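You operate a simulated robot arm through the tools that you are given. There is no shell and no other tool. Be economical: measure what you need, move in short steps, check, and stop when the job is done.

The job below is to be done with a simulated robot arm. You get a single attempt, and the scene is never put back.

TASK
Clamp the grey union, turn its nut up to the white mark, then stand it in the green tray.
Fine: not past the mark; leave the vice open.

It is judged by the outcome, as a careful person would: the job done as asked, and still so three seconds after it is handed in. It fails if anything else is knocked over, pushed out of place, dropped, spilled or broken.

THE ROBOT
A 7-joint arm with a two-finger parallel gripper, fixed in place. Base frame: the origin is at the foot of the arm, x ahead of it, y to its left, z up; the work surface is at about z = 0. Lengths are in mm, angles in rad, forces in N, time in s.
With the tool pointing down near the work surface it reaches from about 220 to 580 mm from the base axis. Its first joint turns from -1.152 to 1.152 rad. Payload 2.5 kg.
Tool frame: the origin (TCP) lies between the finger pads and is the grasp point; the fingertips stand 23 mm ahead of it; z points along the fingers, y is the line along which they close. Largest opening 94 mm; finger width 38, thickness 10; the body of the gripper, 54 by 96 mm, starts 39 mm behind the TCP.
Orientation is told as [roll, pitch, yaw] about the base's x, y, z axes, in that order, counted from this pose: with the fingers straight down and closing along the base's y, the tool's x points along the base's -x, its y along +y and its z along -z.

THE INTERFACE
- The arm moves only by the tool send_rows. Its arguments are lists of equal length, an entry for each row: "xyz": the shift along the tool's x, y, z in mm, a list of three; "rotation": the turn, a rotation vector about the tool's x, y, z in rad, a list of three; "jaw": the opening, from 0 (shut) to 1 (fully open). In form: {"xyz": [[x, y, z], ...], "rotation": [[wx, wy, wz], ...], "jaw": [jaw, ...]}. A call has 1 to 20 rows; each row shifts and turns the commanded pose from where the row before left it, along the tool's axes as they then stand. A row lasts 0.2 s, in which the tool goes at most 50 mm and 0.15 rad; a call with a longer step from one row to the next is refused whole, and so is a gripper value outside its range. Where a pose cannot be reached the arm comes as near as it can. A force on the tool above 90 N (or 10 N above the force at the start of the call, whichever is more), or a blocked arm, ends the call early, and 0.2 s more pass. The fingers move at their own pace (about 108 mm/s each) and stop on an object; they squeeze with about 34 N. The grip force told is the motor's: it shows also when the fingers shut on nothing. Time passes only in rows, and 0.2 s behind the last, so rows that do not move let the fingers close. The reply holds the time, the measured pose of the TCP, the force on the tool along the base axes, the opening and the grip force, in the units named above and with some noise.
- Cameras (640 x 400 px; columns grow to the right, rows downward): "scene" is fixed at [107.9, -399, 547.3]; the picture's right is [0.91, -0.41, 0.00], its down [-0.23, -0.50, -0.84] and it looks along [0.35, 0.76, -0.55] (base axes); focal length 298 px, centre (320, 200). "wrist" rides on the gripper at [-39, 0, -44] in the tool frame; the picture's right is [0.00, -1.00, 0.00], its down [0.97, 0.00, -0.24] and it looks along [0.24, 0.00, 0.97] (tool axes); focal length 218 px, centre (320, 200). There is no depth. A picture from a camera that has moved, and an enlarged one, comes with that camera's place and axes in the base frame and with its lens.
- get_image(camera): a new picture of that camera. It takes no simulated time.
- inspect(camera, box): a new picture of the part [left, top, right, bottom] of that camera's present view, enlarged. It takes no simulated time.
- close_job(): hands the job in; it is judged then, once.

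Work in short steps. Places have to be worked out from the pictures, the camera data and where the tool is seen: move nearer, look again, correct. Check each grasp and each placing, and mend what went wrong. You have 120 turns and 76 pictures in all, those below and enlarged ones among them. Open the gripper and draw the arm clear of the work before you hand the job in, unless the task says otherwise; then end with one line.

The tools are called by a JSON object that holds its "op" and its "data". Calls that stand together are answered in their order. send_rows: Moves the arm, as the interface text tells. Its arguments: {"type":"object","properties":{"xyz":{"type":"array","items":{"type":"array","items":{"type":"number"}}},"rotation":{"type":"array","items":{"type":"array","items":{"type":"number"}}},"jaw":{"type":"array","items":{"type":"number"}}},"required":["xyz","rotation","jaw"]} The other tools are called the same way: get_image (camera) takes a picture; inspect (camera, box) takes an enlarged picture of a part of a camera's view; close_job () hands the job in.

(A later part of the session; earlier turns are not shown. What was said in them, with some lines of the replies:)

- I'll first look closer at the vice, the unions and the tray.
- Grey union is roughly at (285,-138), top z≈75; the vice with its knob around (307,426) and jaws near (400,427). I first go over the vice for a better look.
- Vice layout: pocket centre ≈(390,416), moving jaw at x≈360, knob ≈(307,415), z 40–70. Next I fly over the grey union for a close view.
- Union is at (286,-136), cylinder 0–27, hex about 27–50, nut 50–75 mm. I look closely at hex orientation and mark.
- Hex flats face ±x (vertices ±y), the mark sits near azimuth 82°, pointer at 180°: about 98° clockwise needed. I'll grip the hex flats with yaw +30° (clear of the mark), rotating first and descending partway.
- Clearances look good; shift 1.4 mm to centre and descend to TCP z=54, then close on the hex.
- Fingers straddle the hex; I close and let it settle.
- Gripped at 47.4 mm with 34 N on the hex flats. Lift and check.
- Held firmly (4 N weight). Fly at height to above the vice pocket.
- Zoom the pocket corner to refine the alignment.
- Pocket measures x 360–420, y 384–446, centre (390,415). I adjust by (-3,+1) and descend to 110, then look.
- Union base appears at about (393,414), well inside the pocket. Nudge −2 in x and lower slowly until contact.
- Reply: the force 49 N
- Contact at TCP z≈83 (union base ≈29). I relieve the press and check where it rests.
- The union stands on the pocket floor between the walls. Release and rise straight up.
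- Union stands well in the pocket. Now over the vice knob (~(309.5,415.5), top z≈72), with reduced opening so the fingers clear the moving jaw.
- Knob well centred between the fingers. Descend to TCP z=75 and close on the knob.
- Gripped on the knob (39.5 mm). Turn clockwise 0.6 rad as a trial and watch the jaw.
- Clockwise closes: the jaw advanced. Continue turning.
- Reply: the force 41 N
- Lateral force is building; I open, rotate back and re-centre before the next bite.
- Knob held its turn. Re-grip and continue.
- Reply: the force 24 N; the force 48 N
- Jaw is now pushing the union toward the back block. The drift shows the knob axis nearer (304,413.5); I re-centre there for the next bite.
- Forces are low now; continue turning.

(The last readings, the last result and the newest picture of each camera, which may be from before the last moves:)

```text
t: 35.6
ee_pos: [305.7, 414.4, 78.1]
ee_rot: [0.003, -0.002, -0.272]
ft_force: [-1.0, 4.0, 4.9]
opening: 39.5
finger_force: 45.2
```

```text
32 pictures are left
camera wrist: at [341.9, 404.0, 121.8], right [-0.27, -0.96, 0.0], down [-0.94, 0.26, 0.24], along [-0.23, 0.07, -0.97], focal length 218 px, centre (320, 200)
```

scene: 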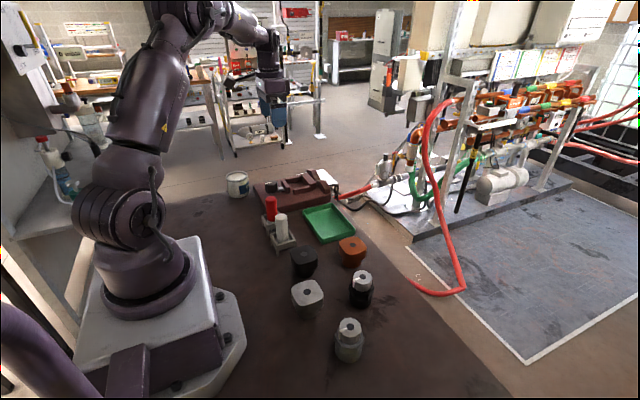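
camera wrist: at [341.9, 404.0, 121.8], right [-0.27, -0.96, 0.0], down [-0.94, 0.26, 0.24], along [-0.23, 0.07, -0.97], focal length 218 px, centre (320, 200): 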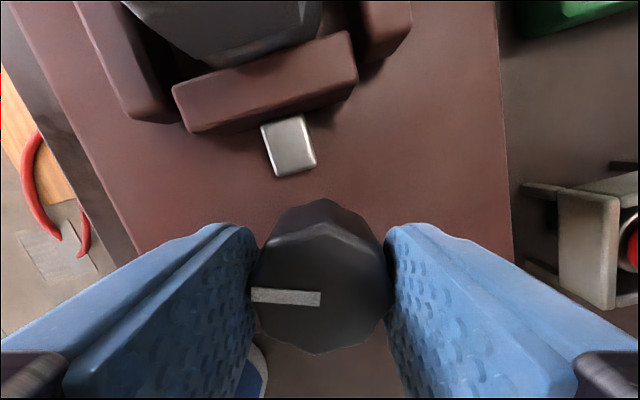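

The knob now slips in the fingers rather than turning: the vice is tight. Release, rise, and move over the union.

{"op": "send_rows", "data": {"xyz": [[0, 0, 0], [0, 0, 0], [0, 0, -15], [0, 0, -30], [0, 0, -40], [0, 0, -30], [0, 0, 0]], "rotation": [[0, 0, 0], [0, 0, 0], [0, 0, 0], [0, 0, 0], [0, 0, 0], [0, 0, 0], [0, 0, 0]], "jaw": [0.6, 0.6, 0.6, 0.6, 0.6, 0.6, 0.6]}}

{"op": "get_image", "data": {"camera": "wrist"}}

{"op": "inspect", "data": {"camera": "scene", "box": [250, 150, 340, 210]}}

```text
t: 37.2
ee_pos: [303.9, 414.1, 192.6]
ee_rot: [0.0, 0.0, -0.273]
ft_force: [0.3, -0.6, 0.0]
opening: 56.6
finger_force: 0.1
```

```text
31 pictures are left
camera wrist: at [341.8, 403.3, 237.3], right [-0.27, -0.96, 0.0], down [-0.94, 0.26, 0.24], along [-0.23, 0.06, -0.97], focal length 218 px, centre (320, 200)
```

wrist: 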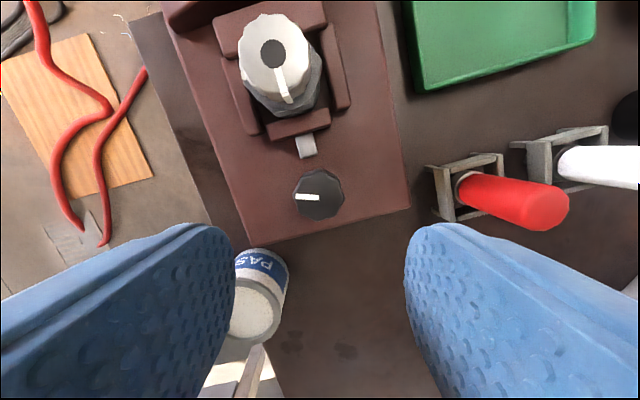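

```text
6.67 times, centred on (295, 180) of scene
camera zoom: at [107.9, -399.0, 547.3], right [0.91, -0.41, 0.0], down [-0.23, -0.5, -0.84], along [0.35, 0.76, -0.55], focal length 1984 px, centre (487, 333)
```

zoom: 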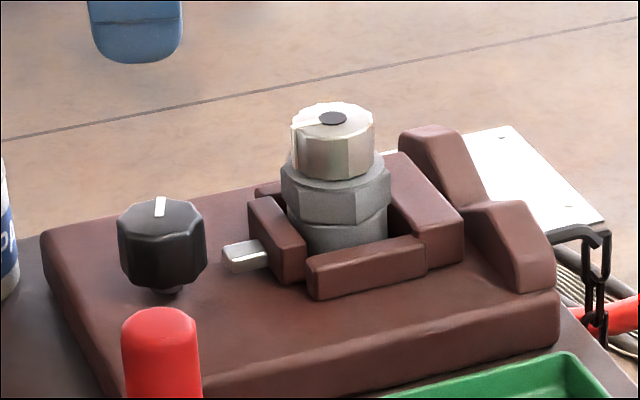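

Vice is tight, union upright at ≈(396,415). I place the camera right above it (yaw 0.9) to measure pointer and mark angles.

{"op": "send_rows", "data": {"xyz": [[-36.8, -5, 0], [-36.8, -5.1, 0], [0, 0, 0], [0, 0, 0], [0, 0, 0], [0, 0, 0], [0, 0, 0], [0, 0, 0], [0, 0, 0], [0, 0, 0], [0, 0, 0]], "rotation": [[0, 0, 0], [0, 0, 0], [0, 0, -0.1466], [0, 0, -0.1466], [0, 0, -0.1466], [0, 0, -0.1466], [0, 0, -0.1466], [0, 0, -0.1466], [0, 0, -0.1466], [0, 0, -0.1466], [0, 0, 0]], "jaw": [0.6, 0.6, 0.6, 0.6, 0.6, 0.6, 0.6, 0.6, 0.6, 0.6, 0.6]}}

{"op": "inspect", "data": {"camera": "wrist", "box": [240, 90, 400, 210]}}

```text
t: 39.6
ee_pos: [372.7, 384.2, 190.9]
ee_rot: [-0.002, 0.0, 0.904]
ft_force: [0.7, -0.6, -0.1]
opening: 56.4
finger_force: 0.1
```

```text
3.33 times, centred on (320, 150) of wrist
camera zoom: at [396.3, 415.1, 236.3], right [0.79, -0.62, 0.0], down [-0.6, -0.76, 0.24], along [-0.15, -0.19, -0.97], focal length 728 px, centre (320, 367)
```

zoom: 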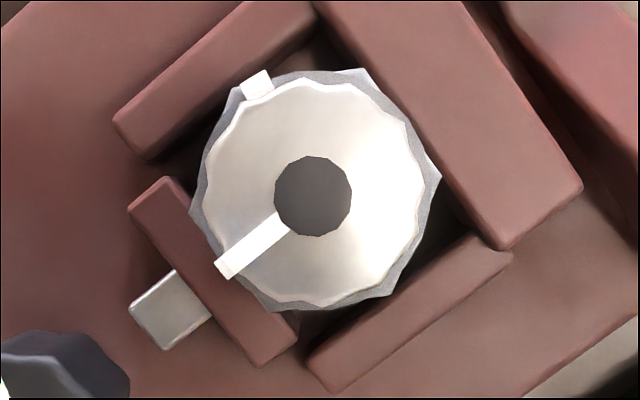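

Overhead view: pointer must turn about 100° clockwise (mark ±6°). I go over the nut axis (395,414.7) and descend so tips stay ~9 mm above the hex.

{"op": "send_rows", "data": {"xyz": [[-37.8, 1.4, 0], [0, 0, 30], [0, 0, 30], [0, 0, 20], [0, 0, 0]], "rotation": [[0, 0, 0], [0, 0, 0], [0, 0, 0], [0, 0, 0], [0, 0, 0]], "jaw": [0.62, 0.62, 0.62, 0.62, 0.62]}}

{"op": "get_image", "data": {"camera": "wrist"}}

{"op": "inspect", "data": {"camera": "scene", "box": [260, 140, 340, 200]}}

```text
t: 40.8
ee_pos: [394.5, 414.5, 111.7]
ee_rot: [0.0, 0.0, 0.9]
ft_force: [-0.6, -0.5, 0.9]
opening: 58.3
finger_force: 0.1
```

```text
28 pictures are left
camera wrist: at [418.5, 445.6, 156.4], right [0.78, -0.62, 0.0], down [-0.6, -0.76, 0.24], along [-0.15, -0.19, -0.97], focal length 218 px, centre (320, 200)
```

wrist: 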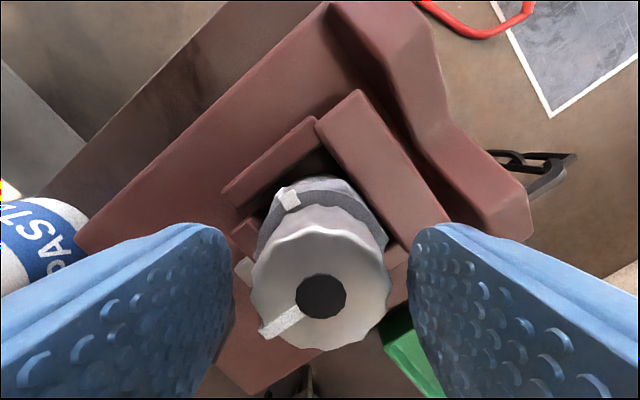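

```text
6.67 times, centred on (300, 170) of scene
camera zoom: at [107.9, -399.0, 547.3], right [0.91, -0.41, 0.0], down [-0.23, -0.5, -0.84], along [0.35, 0.76, -0.55], focal length 1984 px, centre (453, 400)
```

zoom: 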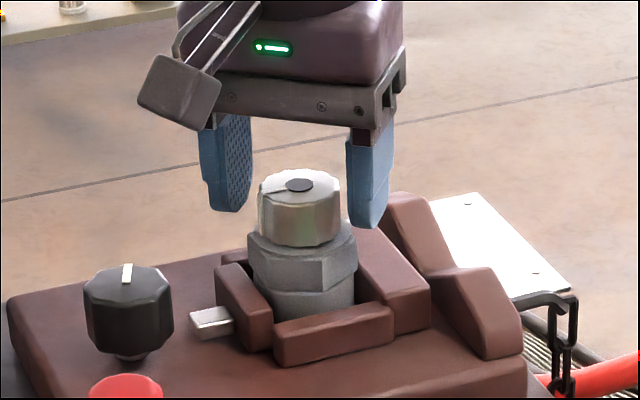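

Well centred. Close on the nut and turn 1.2 rad clockwise, then check.

{"op": "send_rows", "data": {"xyz": [[0, 0, 0], [0, 0, 0], [0, 0, 0], [0, 0, 0]], "rotation": [[0, 0, 0], [0, 0, 0], [0, 0, 0], [0, 0, 0]], "jaw": [0.4, 0.3, 0.3, 0.3]}}

{"op": "get_image", "data": {"camera": "wrist"}}

```text
t: 41.8
ee_pos: [393.5, 415.6, 112.5]
ee_rot: [-0.002, 0.001, 0.902]
ft_force: [1.0, 1.6, 1.0]
opening: 37.5
finger_force: 34.3
```

```text
26 pictures are left
camera wrist: at [418.7, 445.4, 156.5], right [0.78, -0.62, 0.0], down [-0.6, -0.76, 0.24], along [-0.15, -0.19, -0.97], focal length 218 px, centre (320, 200)
```

wrist: 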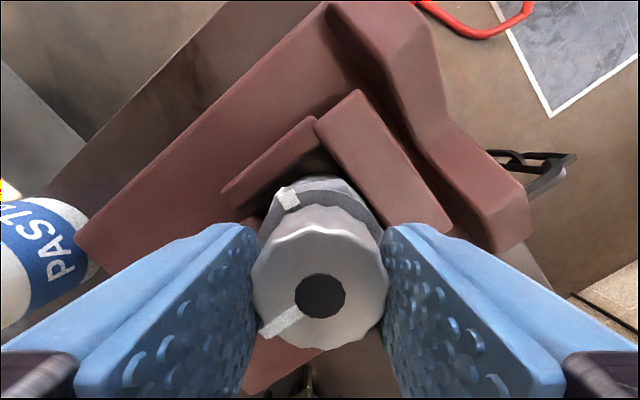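

{"op": "send_rows", "data": {"xyz": [[0, 0, 0], [0, 0, 0], [0, 0, 0], [0, 0, 0], [0, 0, 0], [0, 0, 0], [0, 0, 0], [0, 0, 0], [0, 0, 0], [0, 0, 0]], "rotation": [[0, 0, 0.1], [0, 0, 0.1], [0, 0, 0.1], [0, 0, 0.1], [0, 0, 0.1], [0, 0, 0.1], [0, 0, 0.1], [0, 0, 0.1], [0, 0, 0.1], [0, 0, 0]], "jaw": [0.3, 0.3, 0.3, 0.3, 0.3, 0.3, 0.3, 0.3, 0.3, 0.3]}}

{"op": "get_image", "data": {"camera": "wrist"}}

```text
t: 44.0
ee_pos: [395.5, 416.0, 112.3]
ee_rot: [0.0, -0.001, -0.002]
ft_force: [-0.3, -10.3, 11.2]
opening: 37.0
finger_force: 33.9
```

```text
25 pictures are left
camera wrist: at [433.9, 414.9, 156.6], right [0.0, -1.0, 0.0], down [-0.97, 0.0, 0.24], along [-0.24, 0.0, -0.97], focal length 218 px, centre (320, 200)
```

wrist: 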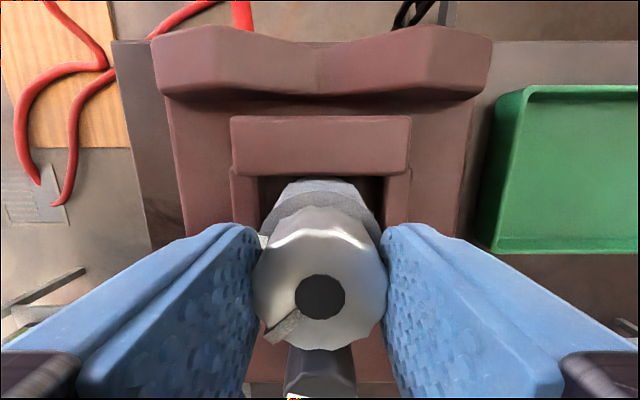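

The nut turns while the body stays. Turn another 0.5 rad, then release and inspect from above.

{"op": "send_rows", "data": {"xyz": [[0, 0, 0], [0, 0, 0], [0, 0, 0], [0, 0, 0], [0, 0, 0], [0, 0, 0], [0, 0, 0], [0, 0, 0], [0, 0, -30], [0, 0, -35], [0, 0, 0]], "rotation": [[0, 0, 0.1], [0, 0, 0.1], [0, 0, 0.1], [0, 0, 0.1], [0, 0, 0.1], [0, 0, 0], [0, 0, 0], [0, 0, 0], [0, 0, 0], [0, 0, 0], [0, 0, 0]], "jaw": [0.3, 0.3, 0.3, 0.3, 0.3, 0.3, 0.62, 0.62, 0.62, 0.62, 0.62]}}

```text
t: 46.4
ee_pos: [394.0, 415.5, 178.2]
ee_rot: [0.0, 0.0, -0.5]
ft_force: [0.7, 0.9, -0.3]
opening: 58.3
finger_force: 0.0
```

{"op": "send_rows", "data": {"xyz": [[0, 0, 0], [0, 0, 0], [0, 0, 0], [0, 0, 0], [0, 0, 0], [0, 0, 0], [0, 0, 0], [0, 0, 0], [0, 0, 0], [0, 0, 0], [0, 0, 0], [0, 0, 0], [38, 0, 0], [0, 0, 0]], "rotation": [[0, 0, -0.146], [0, 0, -0.146], [0, 0, -0.146], [0, 0, -0.146], [0, 0, -0.146], [0, 0, -0.146], [0, 0, -0.146], [0, 0, -0.146], [0, 0, -0.146], [0, 0, -0.146], [0, 0, -0.146], [0, 0, -0.146], [0, 0, 0], [0, 0, 0]], "jaw": [0.62, 0.62, 0.62, 0.62, 0.62, 0.62, 0.62, 0.62, 0.62, 0.62, 0.62, 0.62, 0.62, 0.62]}}

{"op": "inspect", "data": {"camera": "wrist", "box": [240, 90, 400, 210]}}

```text
t: 49.4
ee_pos: [382.3, 378.9, 176.6]
ee_rot: [0.0, 0.001, 1.254]
ft_force: [-0.6, -0.1, 0.1]
opening: 58.3
finger_force: 0.1
```

```text
3.33 times, centred on (320, 150) of wrist
camera zoom: at [394.8, 415.3, 220.8], right [0.95, -0.31, 0.0], down [-0.3, -0.92, 0.24], along [-0.07, -0.23, -0.97], focal length 728 px, centre (320, 367)
```

zoom: 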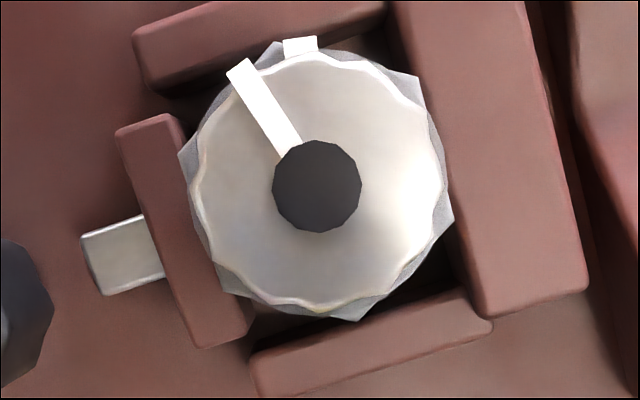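

Remaining about 26–27° (pointer 34°, mark 7.5° left of vertical). Re-grip at this yaw, where the camera sees the mark, and turn 0.36 rad first.

{"op": "send_rows", "data": {"xyz": [[-38.5, -0.6, 0], [0, 0, 30], [0, 0, 25], [0, 0, 9.6], [0, 0, 0], [0, 0, 0], [0, 0, 0], [0, 0, 0], [0, 0, 0], [0, 0, 0], [0, 0, 0], [0, 0, 0]], "rotation": [[0, 0, 0], [0, 0, 0], [0, 0, 0], [0, 0, 0], [0, 0, 0], [0, 0, 0], [0, 0, 0], [0, 0, 0.09], [0, 0, 0.09], [0, 0, 0.09], [0, 0, 0.09], [0, 0, 0]], "jaw": [0.62, 0.62, 0.62, 0.62, 0.4, 0.3, 0.3, 0.3, 0.3, 0.3, 0.3, 0.3]}}

{"op": "inspect", "data": {"camera": "wrist", "box": [230, 160, 410, 360]}}

```text
t: 52.0
ee_pos: [394.3, 415.4, 111.8]
ee_rot: [-0.001, 0.001, 0.891]
ft_force: [-6.0, 2.4, 0.6]
opening: 38.0
finger_force: 34.4
```

```text
2.00 times, centred on (320, 260) of wrist
camera zoom: at [419.9, 446.0, 156.6], right [0.78, -0.63, 0.0], down [-0.61, -0.76, 0.24], along [-0.15, -0.19, -0.97], focal length 436 px, centre (320, 80)
```

zoom: 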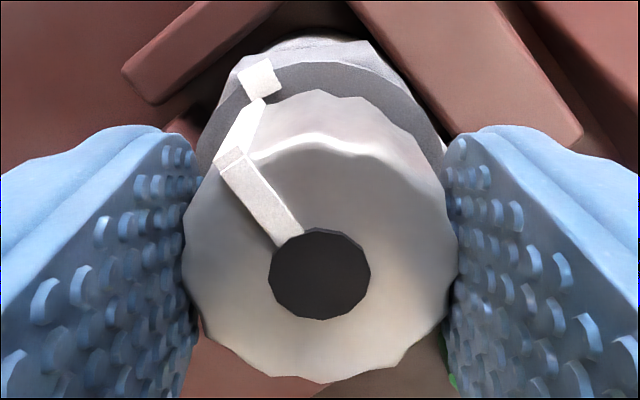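

Remaining roughly 5–7°. Add 0.07 rad, then release, lift and view from overhead.

{"op": "send_rows", "data": {"xyz": [[0, 0, 0], [0, 0, 0], [0, 0, 0], [0, 0, 0], [0, 0, 0], [0, 0, -30], [0, 0, -35], [38.5, 0, 0], [0, 0, 0]], "rotation": [[0, 0, 0.07], [0, 0, 0], [0, 0, 0], [0, 0, 0], [0, 0, 0], [0, 0, 0], [0, 0, 0], [0, 0, 0], [0, 0, 0]], "jaw": [0.3, 0.3, 0.3, 0.62, 0.62, 0.62, 0.62, 0.62, 0.62]}}

{"op": "inspect", "data": {"camera": "wrist", "box": [260, 95, 380, 185]}}

```text
t: 54.0
ee_pos: [370.9, 386.9, 178.5]
ee_rot: [0.0, -0.001, 0.824]
ft_force: [0.3, -0.1, -0.2]
opening: 58.4
finger_force: 0.0
```

```text
4.44 times, centred on (320, 140) of wrist
camera zoom: at [396.5, 415.5, 222.5], right [0.73, -0.68, 0.0], down [-0.66, -0.71, 0.24], along [-0.16, -0.18, -0.97], focal length 970 px, centre (320, 467)
```

zoom: 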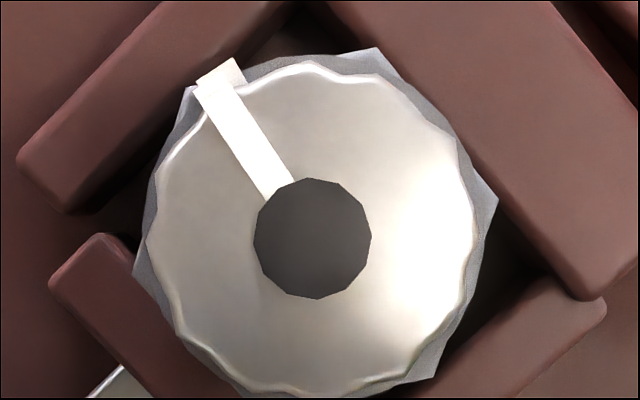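

Very close—about 2–3° short. Zoom to judge precisely.

{"op": "inspect", "data": {"camera": "wrist", "box": [282, 100, 330, 154]}}

```text
7.41 times, centred on (306, 127) of wrist
camera zoom: at [396.5, 415.5, 222.5], right [0.73, -0.68, 0.0], down [-0.66, -0.71, 0.24], along [-0.16, -0.18, -0.97], focal length 1617 px, centre (424, 741)
```

zoom: 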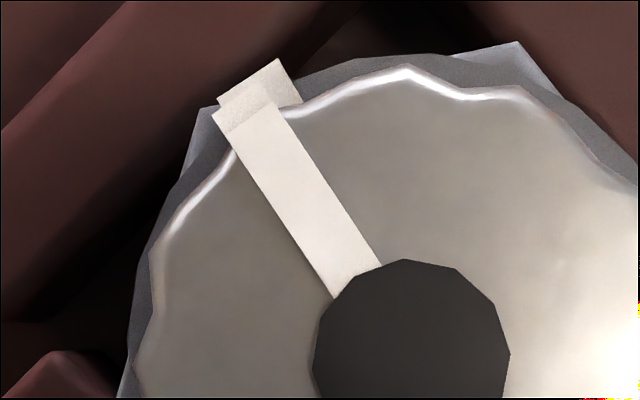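

Pointer 35.3° vs mark 31.8°: about 3° short. Re-grip and give a last 0.05 rad.

{"op": "send_rows", "data": {"xyz": [[-38.5, 0, 0], [0, 0, 35], [0, 0, 30], [0, 0, 0], [0, 0, 0], [0, 0, 0], [0, 0, 0], [0, 0, 0], [0, 0, 0], [0, 0, 0], [0, 0, 0], [0, 0, -30], [0, 0, -35], [38.5, 0, 0], [0, 0, 0]], "rotation": [[0, 0, 0], [0, 0, 0], [0, 0, 0], [0, 0, 0], [0, 0, 0], [0, 0, 0], [0, 0, 0.025], [0, 0, 0.025], [0, 0, 0], [0, 0, 0], [0, 0, 0], [0, 0, 0], [0, 0, 0], [0, 0, 0], [0, 0, 0]], "jaw": [0.62, 0.62, 0.62, 0.4, 0.3, 0.3, 0.3, 0.3, 0.3, 0.62, 0.62, 0.62, 0.62, 0.62, 0.62]}}

{"op": "inspect", "data": {"camera": "wrist", "box": [282, 100, 330, 154]}}

```text
t: 57.2
ee_pos: [367.6, 388.8, 177.8]
ee_rot: [0.0, 0.001, 0.775]
ft_force: [0.2, -0.3, -1.2]
opening: 58.2
finger_force: 0.1
```

```text
7.41 times, centred on (306, 127) of wrist
camera zoom: at [396.1, 415.9, 221.5], right [0.7, -0.72, 0.0], down [-0.69, -0.68, 0.24], along [-0.17, -0.17, -0.97], focal length 1617 px, centre (424, 741)
```

zoom: 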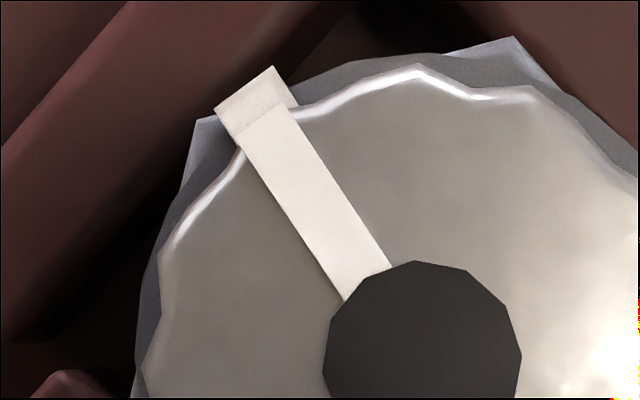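

Pointer now lies on the mark (within ~1°, not past). Next: back to the knob to open the vice counter-clockwise.

{"op": "send_rows", "data": {"xyz": [[13.5, 31.2, 0], [13.6, 31.3, 0], [0, 0, 0], [0, 0, 0], [0, 0, 0], [0, 0, 0], [0, 0, 0], [0, 0, 0], [0, 0, 0], [0, 0, 0], [0, 0, 0], [0, 0, 0], [0, 0, 35], [0, 0, 35], [0, 0, 0]], "rotation": [[0, 0, 0], [0, 0, 0], [0, 0, 0.1375], [0, 0, 0.1375], [0, 0, 0.1375], [0, 0, 0.1375], [0, 0, 0.1375], [0, 0, 0.1375], [0, 0, 0.1375], [0, 0, 0.1375], [0, 0, 0.1375], [0, 0, 0.1375], [0, 0, 0], [0, 0, 0], [0, 0, 0]], "jaw": [0.62, 0.62, 0.62, 0.62, 0.62, 0.62, 0.62, 0.62, 0.62, 0.62, 0.62, 0.62, 0.62, 0.62, 0.62]}}

{"op": "get_image", "data": {"camera": "wrist"}}

```text
t: 60.4
ee_pos: [304.7, 414.5, 105.8]
ee_rot: [0.0, 0.002, -0.602]
ft_force: [0.4, 0.7, -0.3]
opening: 58.2
finger_force: 0.0
```

```text
19 pictures are left
camera wrist: at [336.2, 392.1, 151.5], right [-0.57, -0.82, 0.0], down [-0.8, 0.55, 0.24], along [-0.2, 0.14, -0.97], focal length 218 px, centre (320, 200)
```

wrist: 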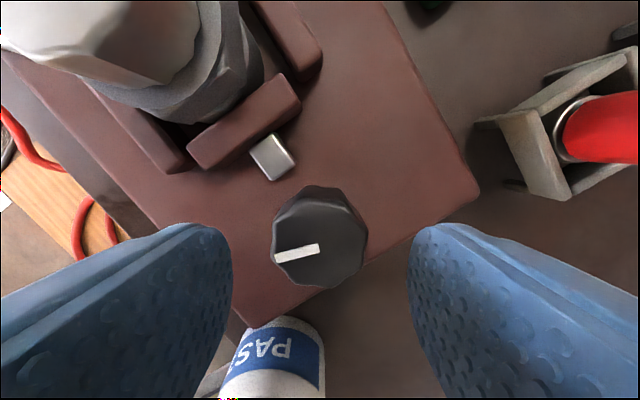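

Centred on the knob. Descend, grip, and turn counter-clockwise 1.05 rad.

{"op": "send_rows", "data": {"xyz": [[0, 0, 15], [0, 0, 14], [0, 0, 0], [0, 0, 0], [0, 0, 0], [0, 0, 0], [0, 0, 0], [0, 0, 0], [0, 0, 0], [0, 0, 0], [0, 0, 0], [0, 0, 0], [0, 0, 0], [0, 0, 0], [0, 0, 0]], "rotation": [[0, 0, 0], [0, 0, 0], [0, 0, 0], [0, 0, 0], [0, 0, 0], [0, 0, -0.11], [0, 0, -0.11], [0, 0, -0.11], [0, 0, -0.11], [0, 0, -0.11], [0, 0, -0.11], [0, 0, -0.11], [0, 0, -0.11], [0, 0, -0.11], [0, 0, 0]], "jaw": [0.62, 0.62, 0.4, 0.3, 0.3, 0.3, 0.3, 0.3, 0.3, 0.3, 0.3, 0.3, 0.3, 0.3, 0.3]}}

{"op": "get_image", "data": {"camera": "wrist"}}

```text
t: 63.6
ee_pos: [304.7, 414.9, 78.8]
ee_rot: [0.0, 0.001, 0.392]
ft_force: [-5.1, 1.2, 5.5]
opening: 38.4
finger_force: 44.9
```

```text
18 pictures are left
camera wrist: at [340.5, 429.4, 122.9], right [0.38, -0.92, 0.0], down [-0.9, -0.37, 0.24], along [-0.22, -0.09, -0.97], focal length 218 px, centre (320, 200)
```

wrist: 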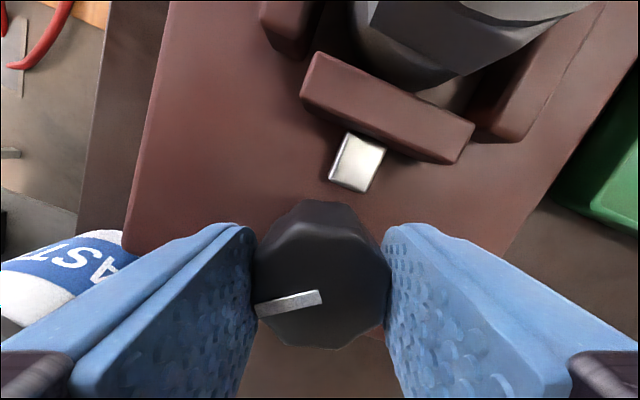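

The jaw retracts. Second bite to bring it fully back.

{"op": "send_rows", "data": {"xyz": [[0, 0, 0], [0, 0, 0], [0, 0, -2], [0, 0, 0], [0, 0, 0], [0, 0, 0], [0, 0, 0], [0, 0, 0], [0, 0, 0], [0, 0, 0], [0, 0, 2], [0, 0, 0], [0, 0, 0], [0, 0, 0]], "rotation": [[0, 0, 0], [0, 0, 0], [0, 0, 0], [0, 0, 0.14], [0, 0, 0.14], [0, 0, 0.14], [0, 0, 0.14], [0, 0, 0.14], [0, 0, 0.14], [0, 0, 0.14], [0, 0, 0], [0, 0, 0], [0, 0, 0], [0, 0, 0]], "jaw": [0.6, 0.6, 0.6, 0.6, 0.6, 0.6, 0.6, 0.6, 0.6, 0.6, 0.6, 0.4, 0.3, 0.3]}}

{"op": "send_rows", "data": {"xyz": [[0, 0, 0], [0, 0, 0], [0, 0, 0], [0, 0, 0], [0, 0, 0], [0, 0, 0], [0, 0, 0], [0, 0, 0], [0, 0, 0], [0, 0, 0]], "rotation": [[0, 0, -0.11], [0, 0, -0.11], [0, 0, -0.11], [0, 0, -0.11], [0, 0, -0.11], [0, 0, -0.11], [0, 0, -0.11], [0, 0, -0.11], [0, 0, -0.11], [0, 0, 0]], "jaw": [0.3, 0.3, 0.3, 0.3, 0.3, 0.3, 0.3, 0.3, 0.3, 0.3]}}

{"op": "get_image", "data": {"camera": "wrist"}}

```text
t: 66.6
ee_pos: [305.7, 414.3, 79.0]
ee_rot: [-0.002, -0.001, -0.591]
ft_force: [-4.6, -4.7, 6.7]
opening: 39.2
finger_force: 45.2
```

```text
t: 68.8
ee_pos: [305.6, 415.2, 78.5]
ee_rot: [0.0, 0.002, 0.4]
ft_force: [-0.1, 2.8, -0.6]
opening: 39.0
finger_force: 45.2
```

```text
17 pictures are left
camera wrist: at [340.4, 429.8, 122.6], right [0.39, -0.92, 0.0], down [-0.89, -0.38, 0.24], along [-0.22, -0.09, -0.97], focal length 218 px, centre (320, 200)
```

wrist: 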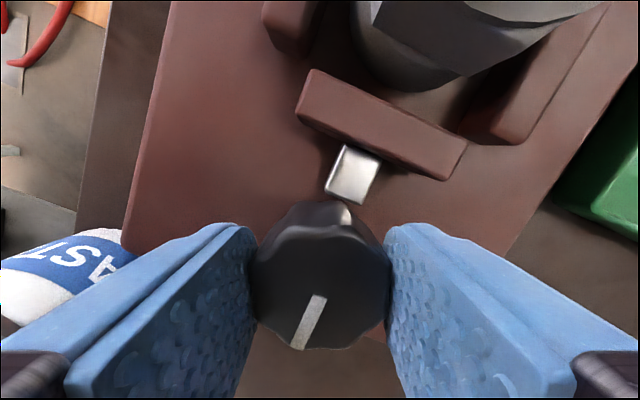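

Knob is back at its start and the jaw clear of the union: vice open. Release, rise and go above the union for the hex grip.

{"op": "send_rows", "data": {"xyz": [[0, 0, 0], [0, 0, 0], [0, 0, -25], [0, 0, -40], [0, 0, -40], [-36.3, -22.2, 0], [-36.4, -22.3, 0], [0, 0, 0]], "rotation": [[0, 0, 0], [0, 0, 0], [0, 0, 0], [0, 0, 0], [0, 0, -0.124], [0, 0, 0], [0, 0, 0], [0, 0, 0]], "jaw": [0.6, 0.6, 0.6, 0.6, 0.6, 0.8, 0.8, 0.8]}}

{"op": "get_image", "data": {"camera": "wrist"}}

{"op": "inspect", "data": {"camera": "scene", "box": [250, 140, 360, 240]}}

```text
t: 70.6
ee_pos: [390.5, 412.1, 182.2]
ee_rot: [-0.001, 0.0, 0.521]
ft_force: [-0.1, 0.4, 0.1]
opening: 75.4
finger_force: 0.0
```

```text
16 pictures are left
camera wrist: at [423.7, 431.4, 226.2], right [0.5, -0.87, 0.0], down [-0.84, -0.48, 0.24], along [-0.21, -0.12, -0.97], focal length 218 px, centre (320, 200)
```

wrist: 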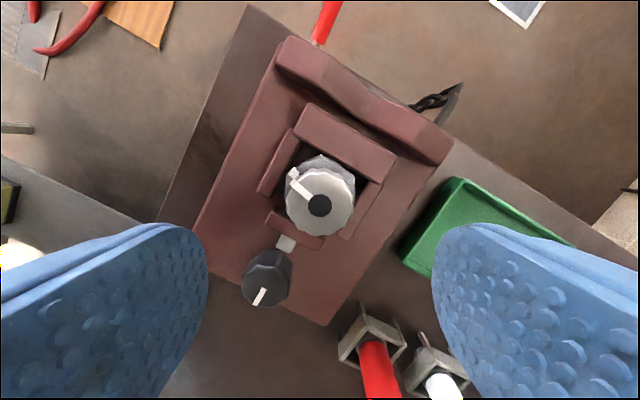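

```text
4.00 times, centred on (305, 190) of scene
camera zoom: at [107.9, -399.0, 547.3], right [0.91, -0.41, 0.0], down [-0.23, -0.5, -0.84], along [0.35, 0.76, -0.55], focal length 1191 px, centre (380, 240)
```

zoom: 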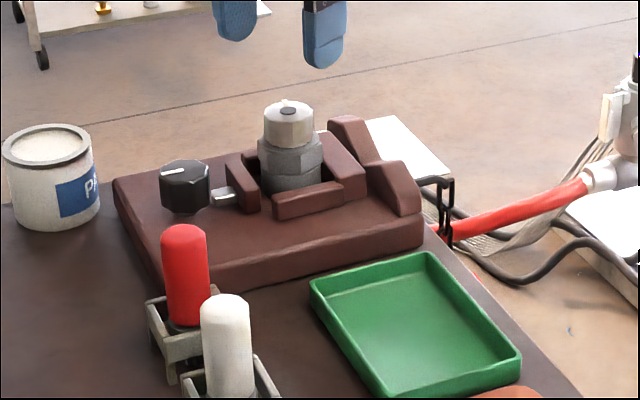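

Union at (395,415) as expected. Descend to z≈85.5 and grip the hex.

{"op": "send_rows", "data": {"xyz": [[0, 0.7, 40], [0, 0, 35], [0, 0, 15], [0, 0, 6.5], [0, 0, 0], [0, 0, 0], [0, 0, 0], [0, 0, 0]], "rotation": [[0, 0, 0], [0, 0, 0], [0, 0, 0], [0, 0, 0], [0, 0, 0], [0, 0, 0], [0, 0, 0], [0, 0, 0]], "jaw": [0.8, 0.8, 0.8, 0.8, 0.8, 0.45, 0.35, 0.35]}}

{"op": "get_image", "data": {"camera": "wrist"}}

```text
t: 72.4
ee_pos: [389.3, 412.4, 86.6]
ee_rot: [0.0, 0.001, 0.522]
ft_force: [0.4, -0.4, -0.5]
opening: 47.1
finger_force: 34.0
```

```text
14 pictures are left
camera wrist: at [423.1, 432.0, 130.5], right [0.5, -0.87, 0.0], down [-0.84, -0.48, 0.24], along [-0.21, -0.12, -0.97], focal length 218 px, centre (320, 200)
```

wrist: 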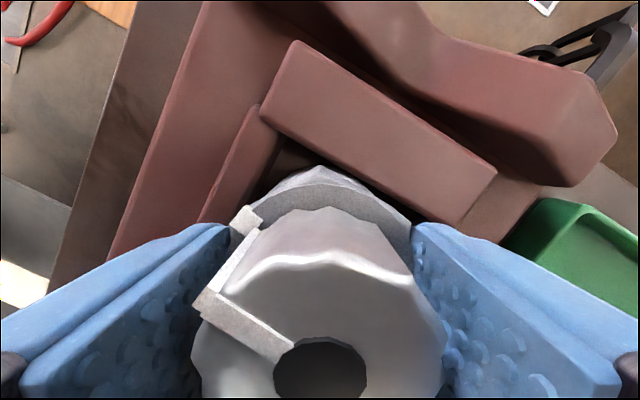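

Gripped at 47.1 mm. Lift straight up, then carry over the tray (centre ≈(418,224)).

{"op": "send_rows", "data": {"xyz": [[0, 0, -10], [0, 0, -20], [0, 0, -40], [0, 0, -40], [0, 0, 0], [14.8, -35.3, 0], [14.8, -35.3, 0], [14.8, -35.3, 0], [14.9, -35.3, 0], [14.9, -35.3, 0], [0, 0, 0]], "rotation": [[0, 0, 0], [0, 0, 0], [0, 0, 0], [0, 0, 0], [0, 0, 0], [0, 0, 0], [0, 0, 0], [0, 0, 0], [0, 0, 0], [0, 0, 0], [0, 0, 0]], "jaw": [0.35, 0.35, 0.35, 0.35, 0.35, 0.35, 0.35, 0.35, 0.35, 0.35, 0.35]}}

{"op": "get_image", "data": {"camera": "wrist"}}

{"op": "inspect", "data": {"camera": "scene", "box": [240, 130, 400, 270]}}

```text
t: 74.8
ee_pos: [413.7, 223.1, 197.8]
ee_rot: [0.0, 0.0, 0.521]
ft_force: [0.3, 1.1, -4.4]
opening: 47.1
finger_force: 33.7
```

```text
13 pictures are left
camera wrist: at [446.7, 241.8, 241.7], right [0.5, -0.87, 0.0], down [-0.84, -0.48, 0.24], along [-0.21, -0.12, -0.97], focal length 218 px, centre (320, 200)
```

wrist: 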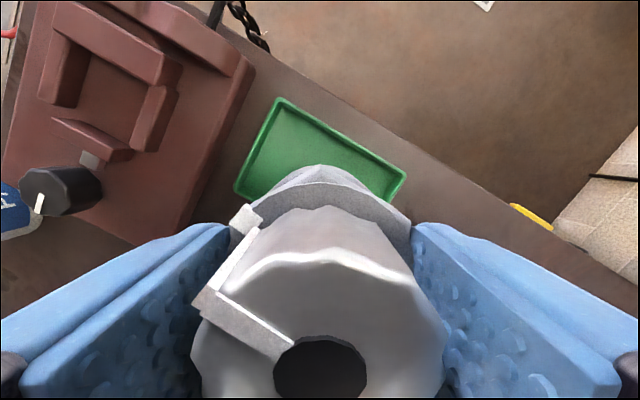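

```text
2.86 times, centred on (320, 200) of scene
camera zoom: at [107.9, -399.0, 547.3], right [0.91, -0.41, 0.0], down [-0.23, -0.5, -0.84], along [0.35, 0.76, -0.55], focal length 850 px, centre (320, 200)
```

zoom: 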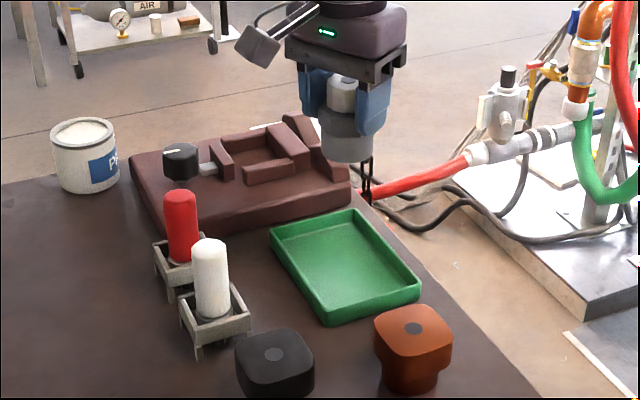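

Held well; tray spans x 362–466, y 151–297, centre (414,224). Shift slightly and lower to just above the floor, then slowly until contact.

{"op": "send_rows", "data": {"xyz": [[4, 1.1, 30], [0, 0, 35], [0, 0, 35], [0, 0, 25], [0, 0, 4], [0, 0, 2], [0, 0, 1.5], [0, 0, 1.5], [0, 0, 1.5], [0, 0, 1.5], [0, 0, 0]], "rotation": [[0, 0, 0], [0, 0, 0], [0, 0, 0], [0, 0, 0], [0, 0, 0], [0, 0, 0], [0, 0, 0], [0, 0, 0], [0, 0, 0], [0, 0, 0], [0, 0, 0]], "jaw": [0.35, 0.35, 0.35, 0.35, 0.35, 0.35, 0.35, 0.35, 0.35, 0.35, 0.35]}}

{"op": "inspect", "data": {"camera": "scene", "box": [280, 170, 380, 250]}}

```text
t: 77.2
ee_pos: [409.8, 222.0, 59.8]
ee_rot: [-0.001, 0.0, 0.522]
ft_force: [0.6, -0.2, -4.9]
opening: 47.5
finger_force: 34.2
```

```text
5.00 times, centred on (330, 210) of scene
camera zoom: at [107.9, -399.0, 547.3], right [0.91, -0.41, 0.0], down [-0.23, -0.5, -0.84], along [0.35, 0.76, -0.55], focal length 1488 px, centre (270, 150)
```

zoom: 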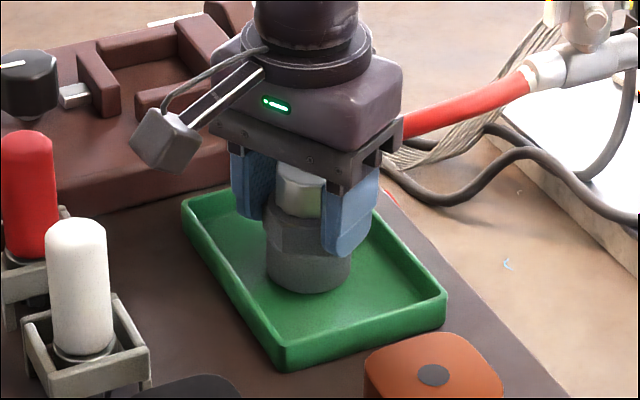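

Still hanging (−4.9 N), just above the floor. Lower in 1 mm steps.

{"op": "send_rows", "data": {"xyz": [[0, 0, 1], [0, 0, 1], [0, 0, 1], [0, 0, 0]], "rotation": [[0, 0, 0], [0, 0, 0], [0, 0, 0], [0, 0, 0]], "jaw": [0.35, 0.35, 0.35, 0.35]}}

```text
t: 78.2
ee_pos: [410.6, 221.4, 57.4]
ee_rot: [0.0, -0.002, 0.523]
ft_force: [-8.0, -3.3, 20.3]
opening: 47.5
finger_force: 33.9
```

Contact with the tray floor (20 N up). Ease off 1.5 mm, release and rise.

{"op": "send_rows", "data": {"xyz": [[0, 0, -1.2], [0, 0, 0], [0, 0, 0], [0, 0, 0], [0, 0, 0], [0, 0, -20], [0, 0, -40], [0, 0, -40], [0, 0, -40], [0, 0, 0]], "rotation": [[0, 0, 0], [0, 0, 0], [0, 0, 0], [0, 0, 0], [0, 0, 0], [0, 0, 0], [0, 0, 0], [0, 0, 0], [0, 0, 0], [0, 0, 0]], "jaw": [0.35, 0.35, 0.6, 0.8, 0.8, 0.8, 0.8, 0.8, 0.8, 0.8]}}

{"op": "get_image", "data": {"camera": "scene"}}

{"op": "get_image", "data": {"camera": "wrist"}}

```text
t: 80.4
ee_pos: [409.8, 222.1, 197.4]
ee_rot: [0.002, -0.001, 0.522]
ft_force: [-0.3, -0.3, 0.1]
opening: 75.3
finger_force: 0.0
```

```text
10 pictures are left
```

scene: 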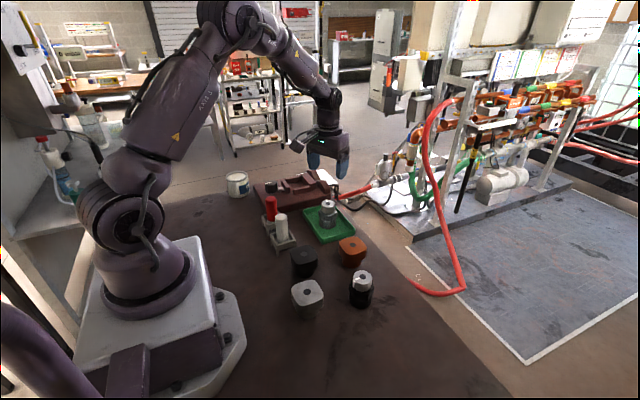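

```text
9 pictures are left
camera wrist: at [443.7, 241.2, 241.7], right [0.5, -0.87, 0.0], down [-0.84, -0.48, 0.24], along [-0.21, -0.12, -0.97], focal length 218 px, centre (320, 200)
```

wrist: 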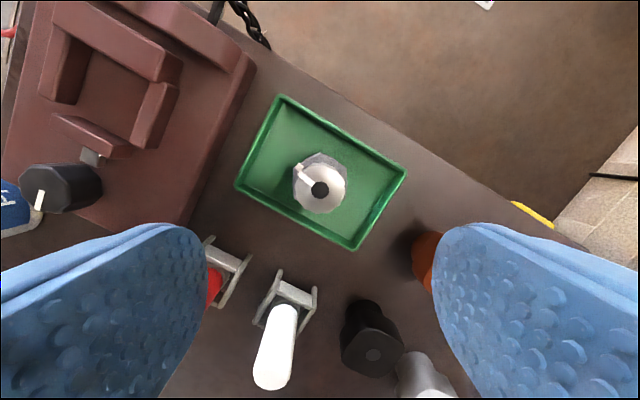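

The union stands upright in the tray centre. Draw the arm back and up, then a final overall check.

{"op": "send_rows", "data": {"xyz": [[0, 0, -40], [0, 0, -40], [40, 0, -30], [40, 0, 0], [40, 0, 0], [0, 0, 0]], "rotation": [[0, 0, 0], [0, 0, 0], [0, 0, 0], [0, 0, 0], [0, 0, 0], [0, 0, 0]], "jaw": [1, 1, 1, 1, 1, 1]}}

{"op": "inspect", "data": {"camera": "scene", "box": [220, 160, 400, 300]}}

{"op": "inspect", "data": {"camera": "wrist", "box": [200, 0, 440, 160]}}

```text
t: 81.8
ee_pos: [304.2, 161.4, 307.1]
ee_rot: [-0.001, 0.0, 0.522]
ft_force: [0.4, 0.4, -0.1]
opening: 94.0
finger_force: 0.2
```

```text
2.86 times, centred on (310, 230) of scene
camera zoom: at [107.9, -399.0, 547.3], right [0.91, -0.41, 0.0], down [-0.23, -0.5, -0.84], along [0.35, 0.76, -0.55], focal length 850 px, centre (349, 114)
```

zoom: 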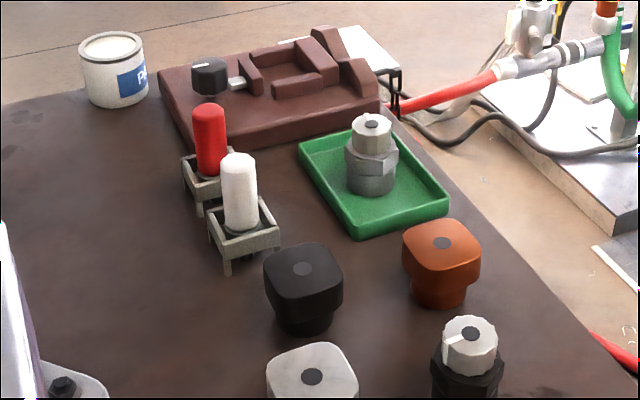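

```text
2.50 times, centred on (320, 80) of wrist
camera zoom: at [338.7, 180.7, 351.9], right [0.5, -0.87, 0.0], down [-0.84, -0.48, 0.24], along [-0.21, -0.12, -0.97], focal length 546 px, centre (320, 500)
```

zoom: 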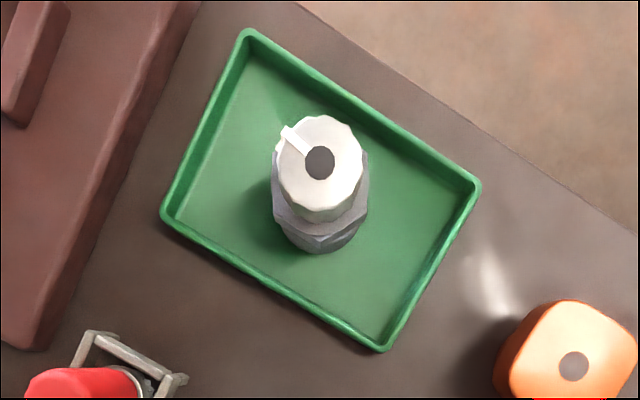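

Everything is in place: the union is upright in the tray, the vice is open, and nothing else has moved. Handing in.

{"op": "close_job", "data": {}}

```text
The job is handed in.
```

I clamped the grey union in the vice, turned its nut clockwise to the white mark (within about 1°, not past it), opened the vice again and stood the union upright in the green tray.
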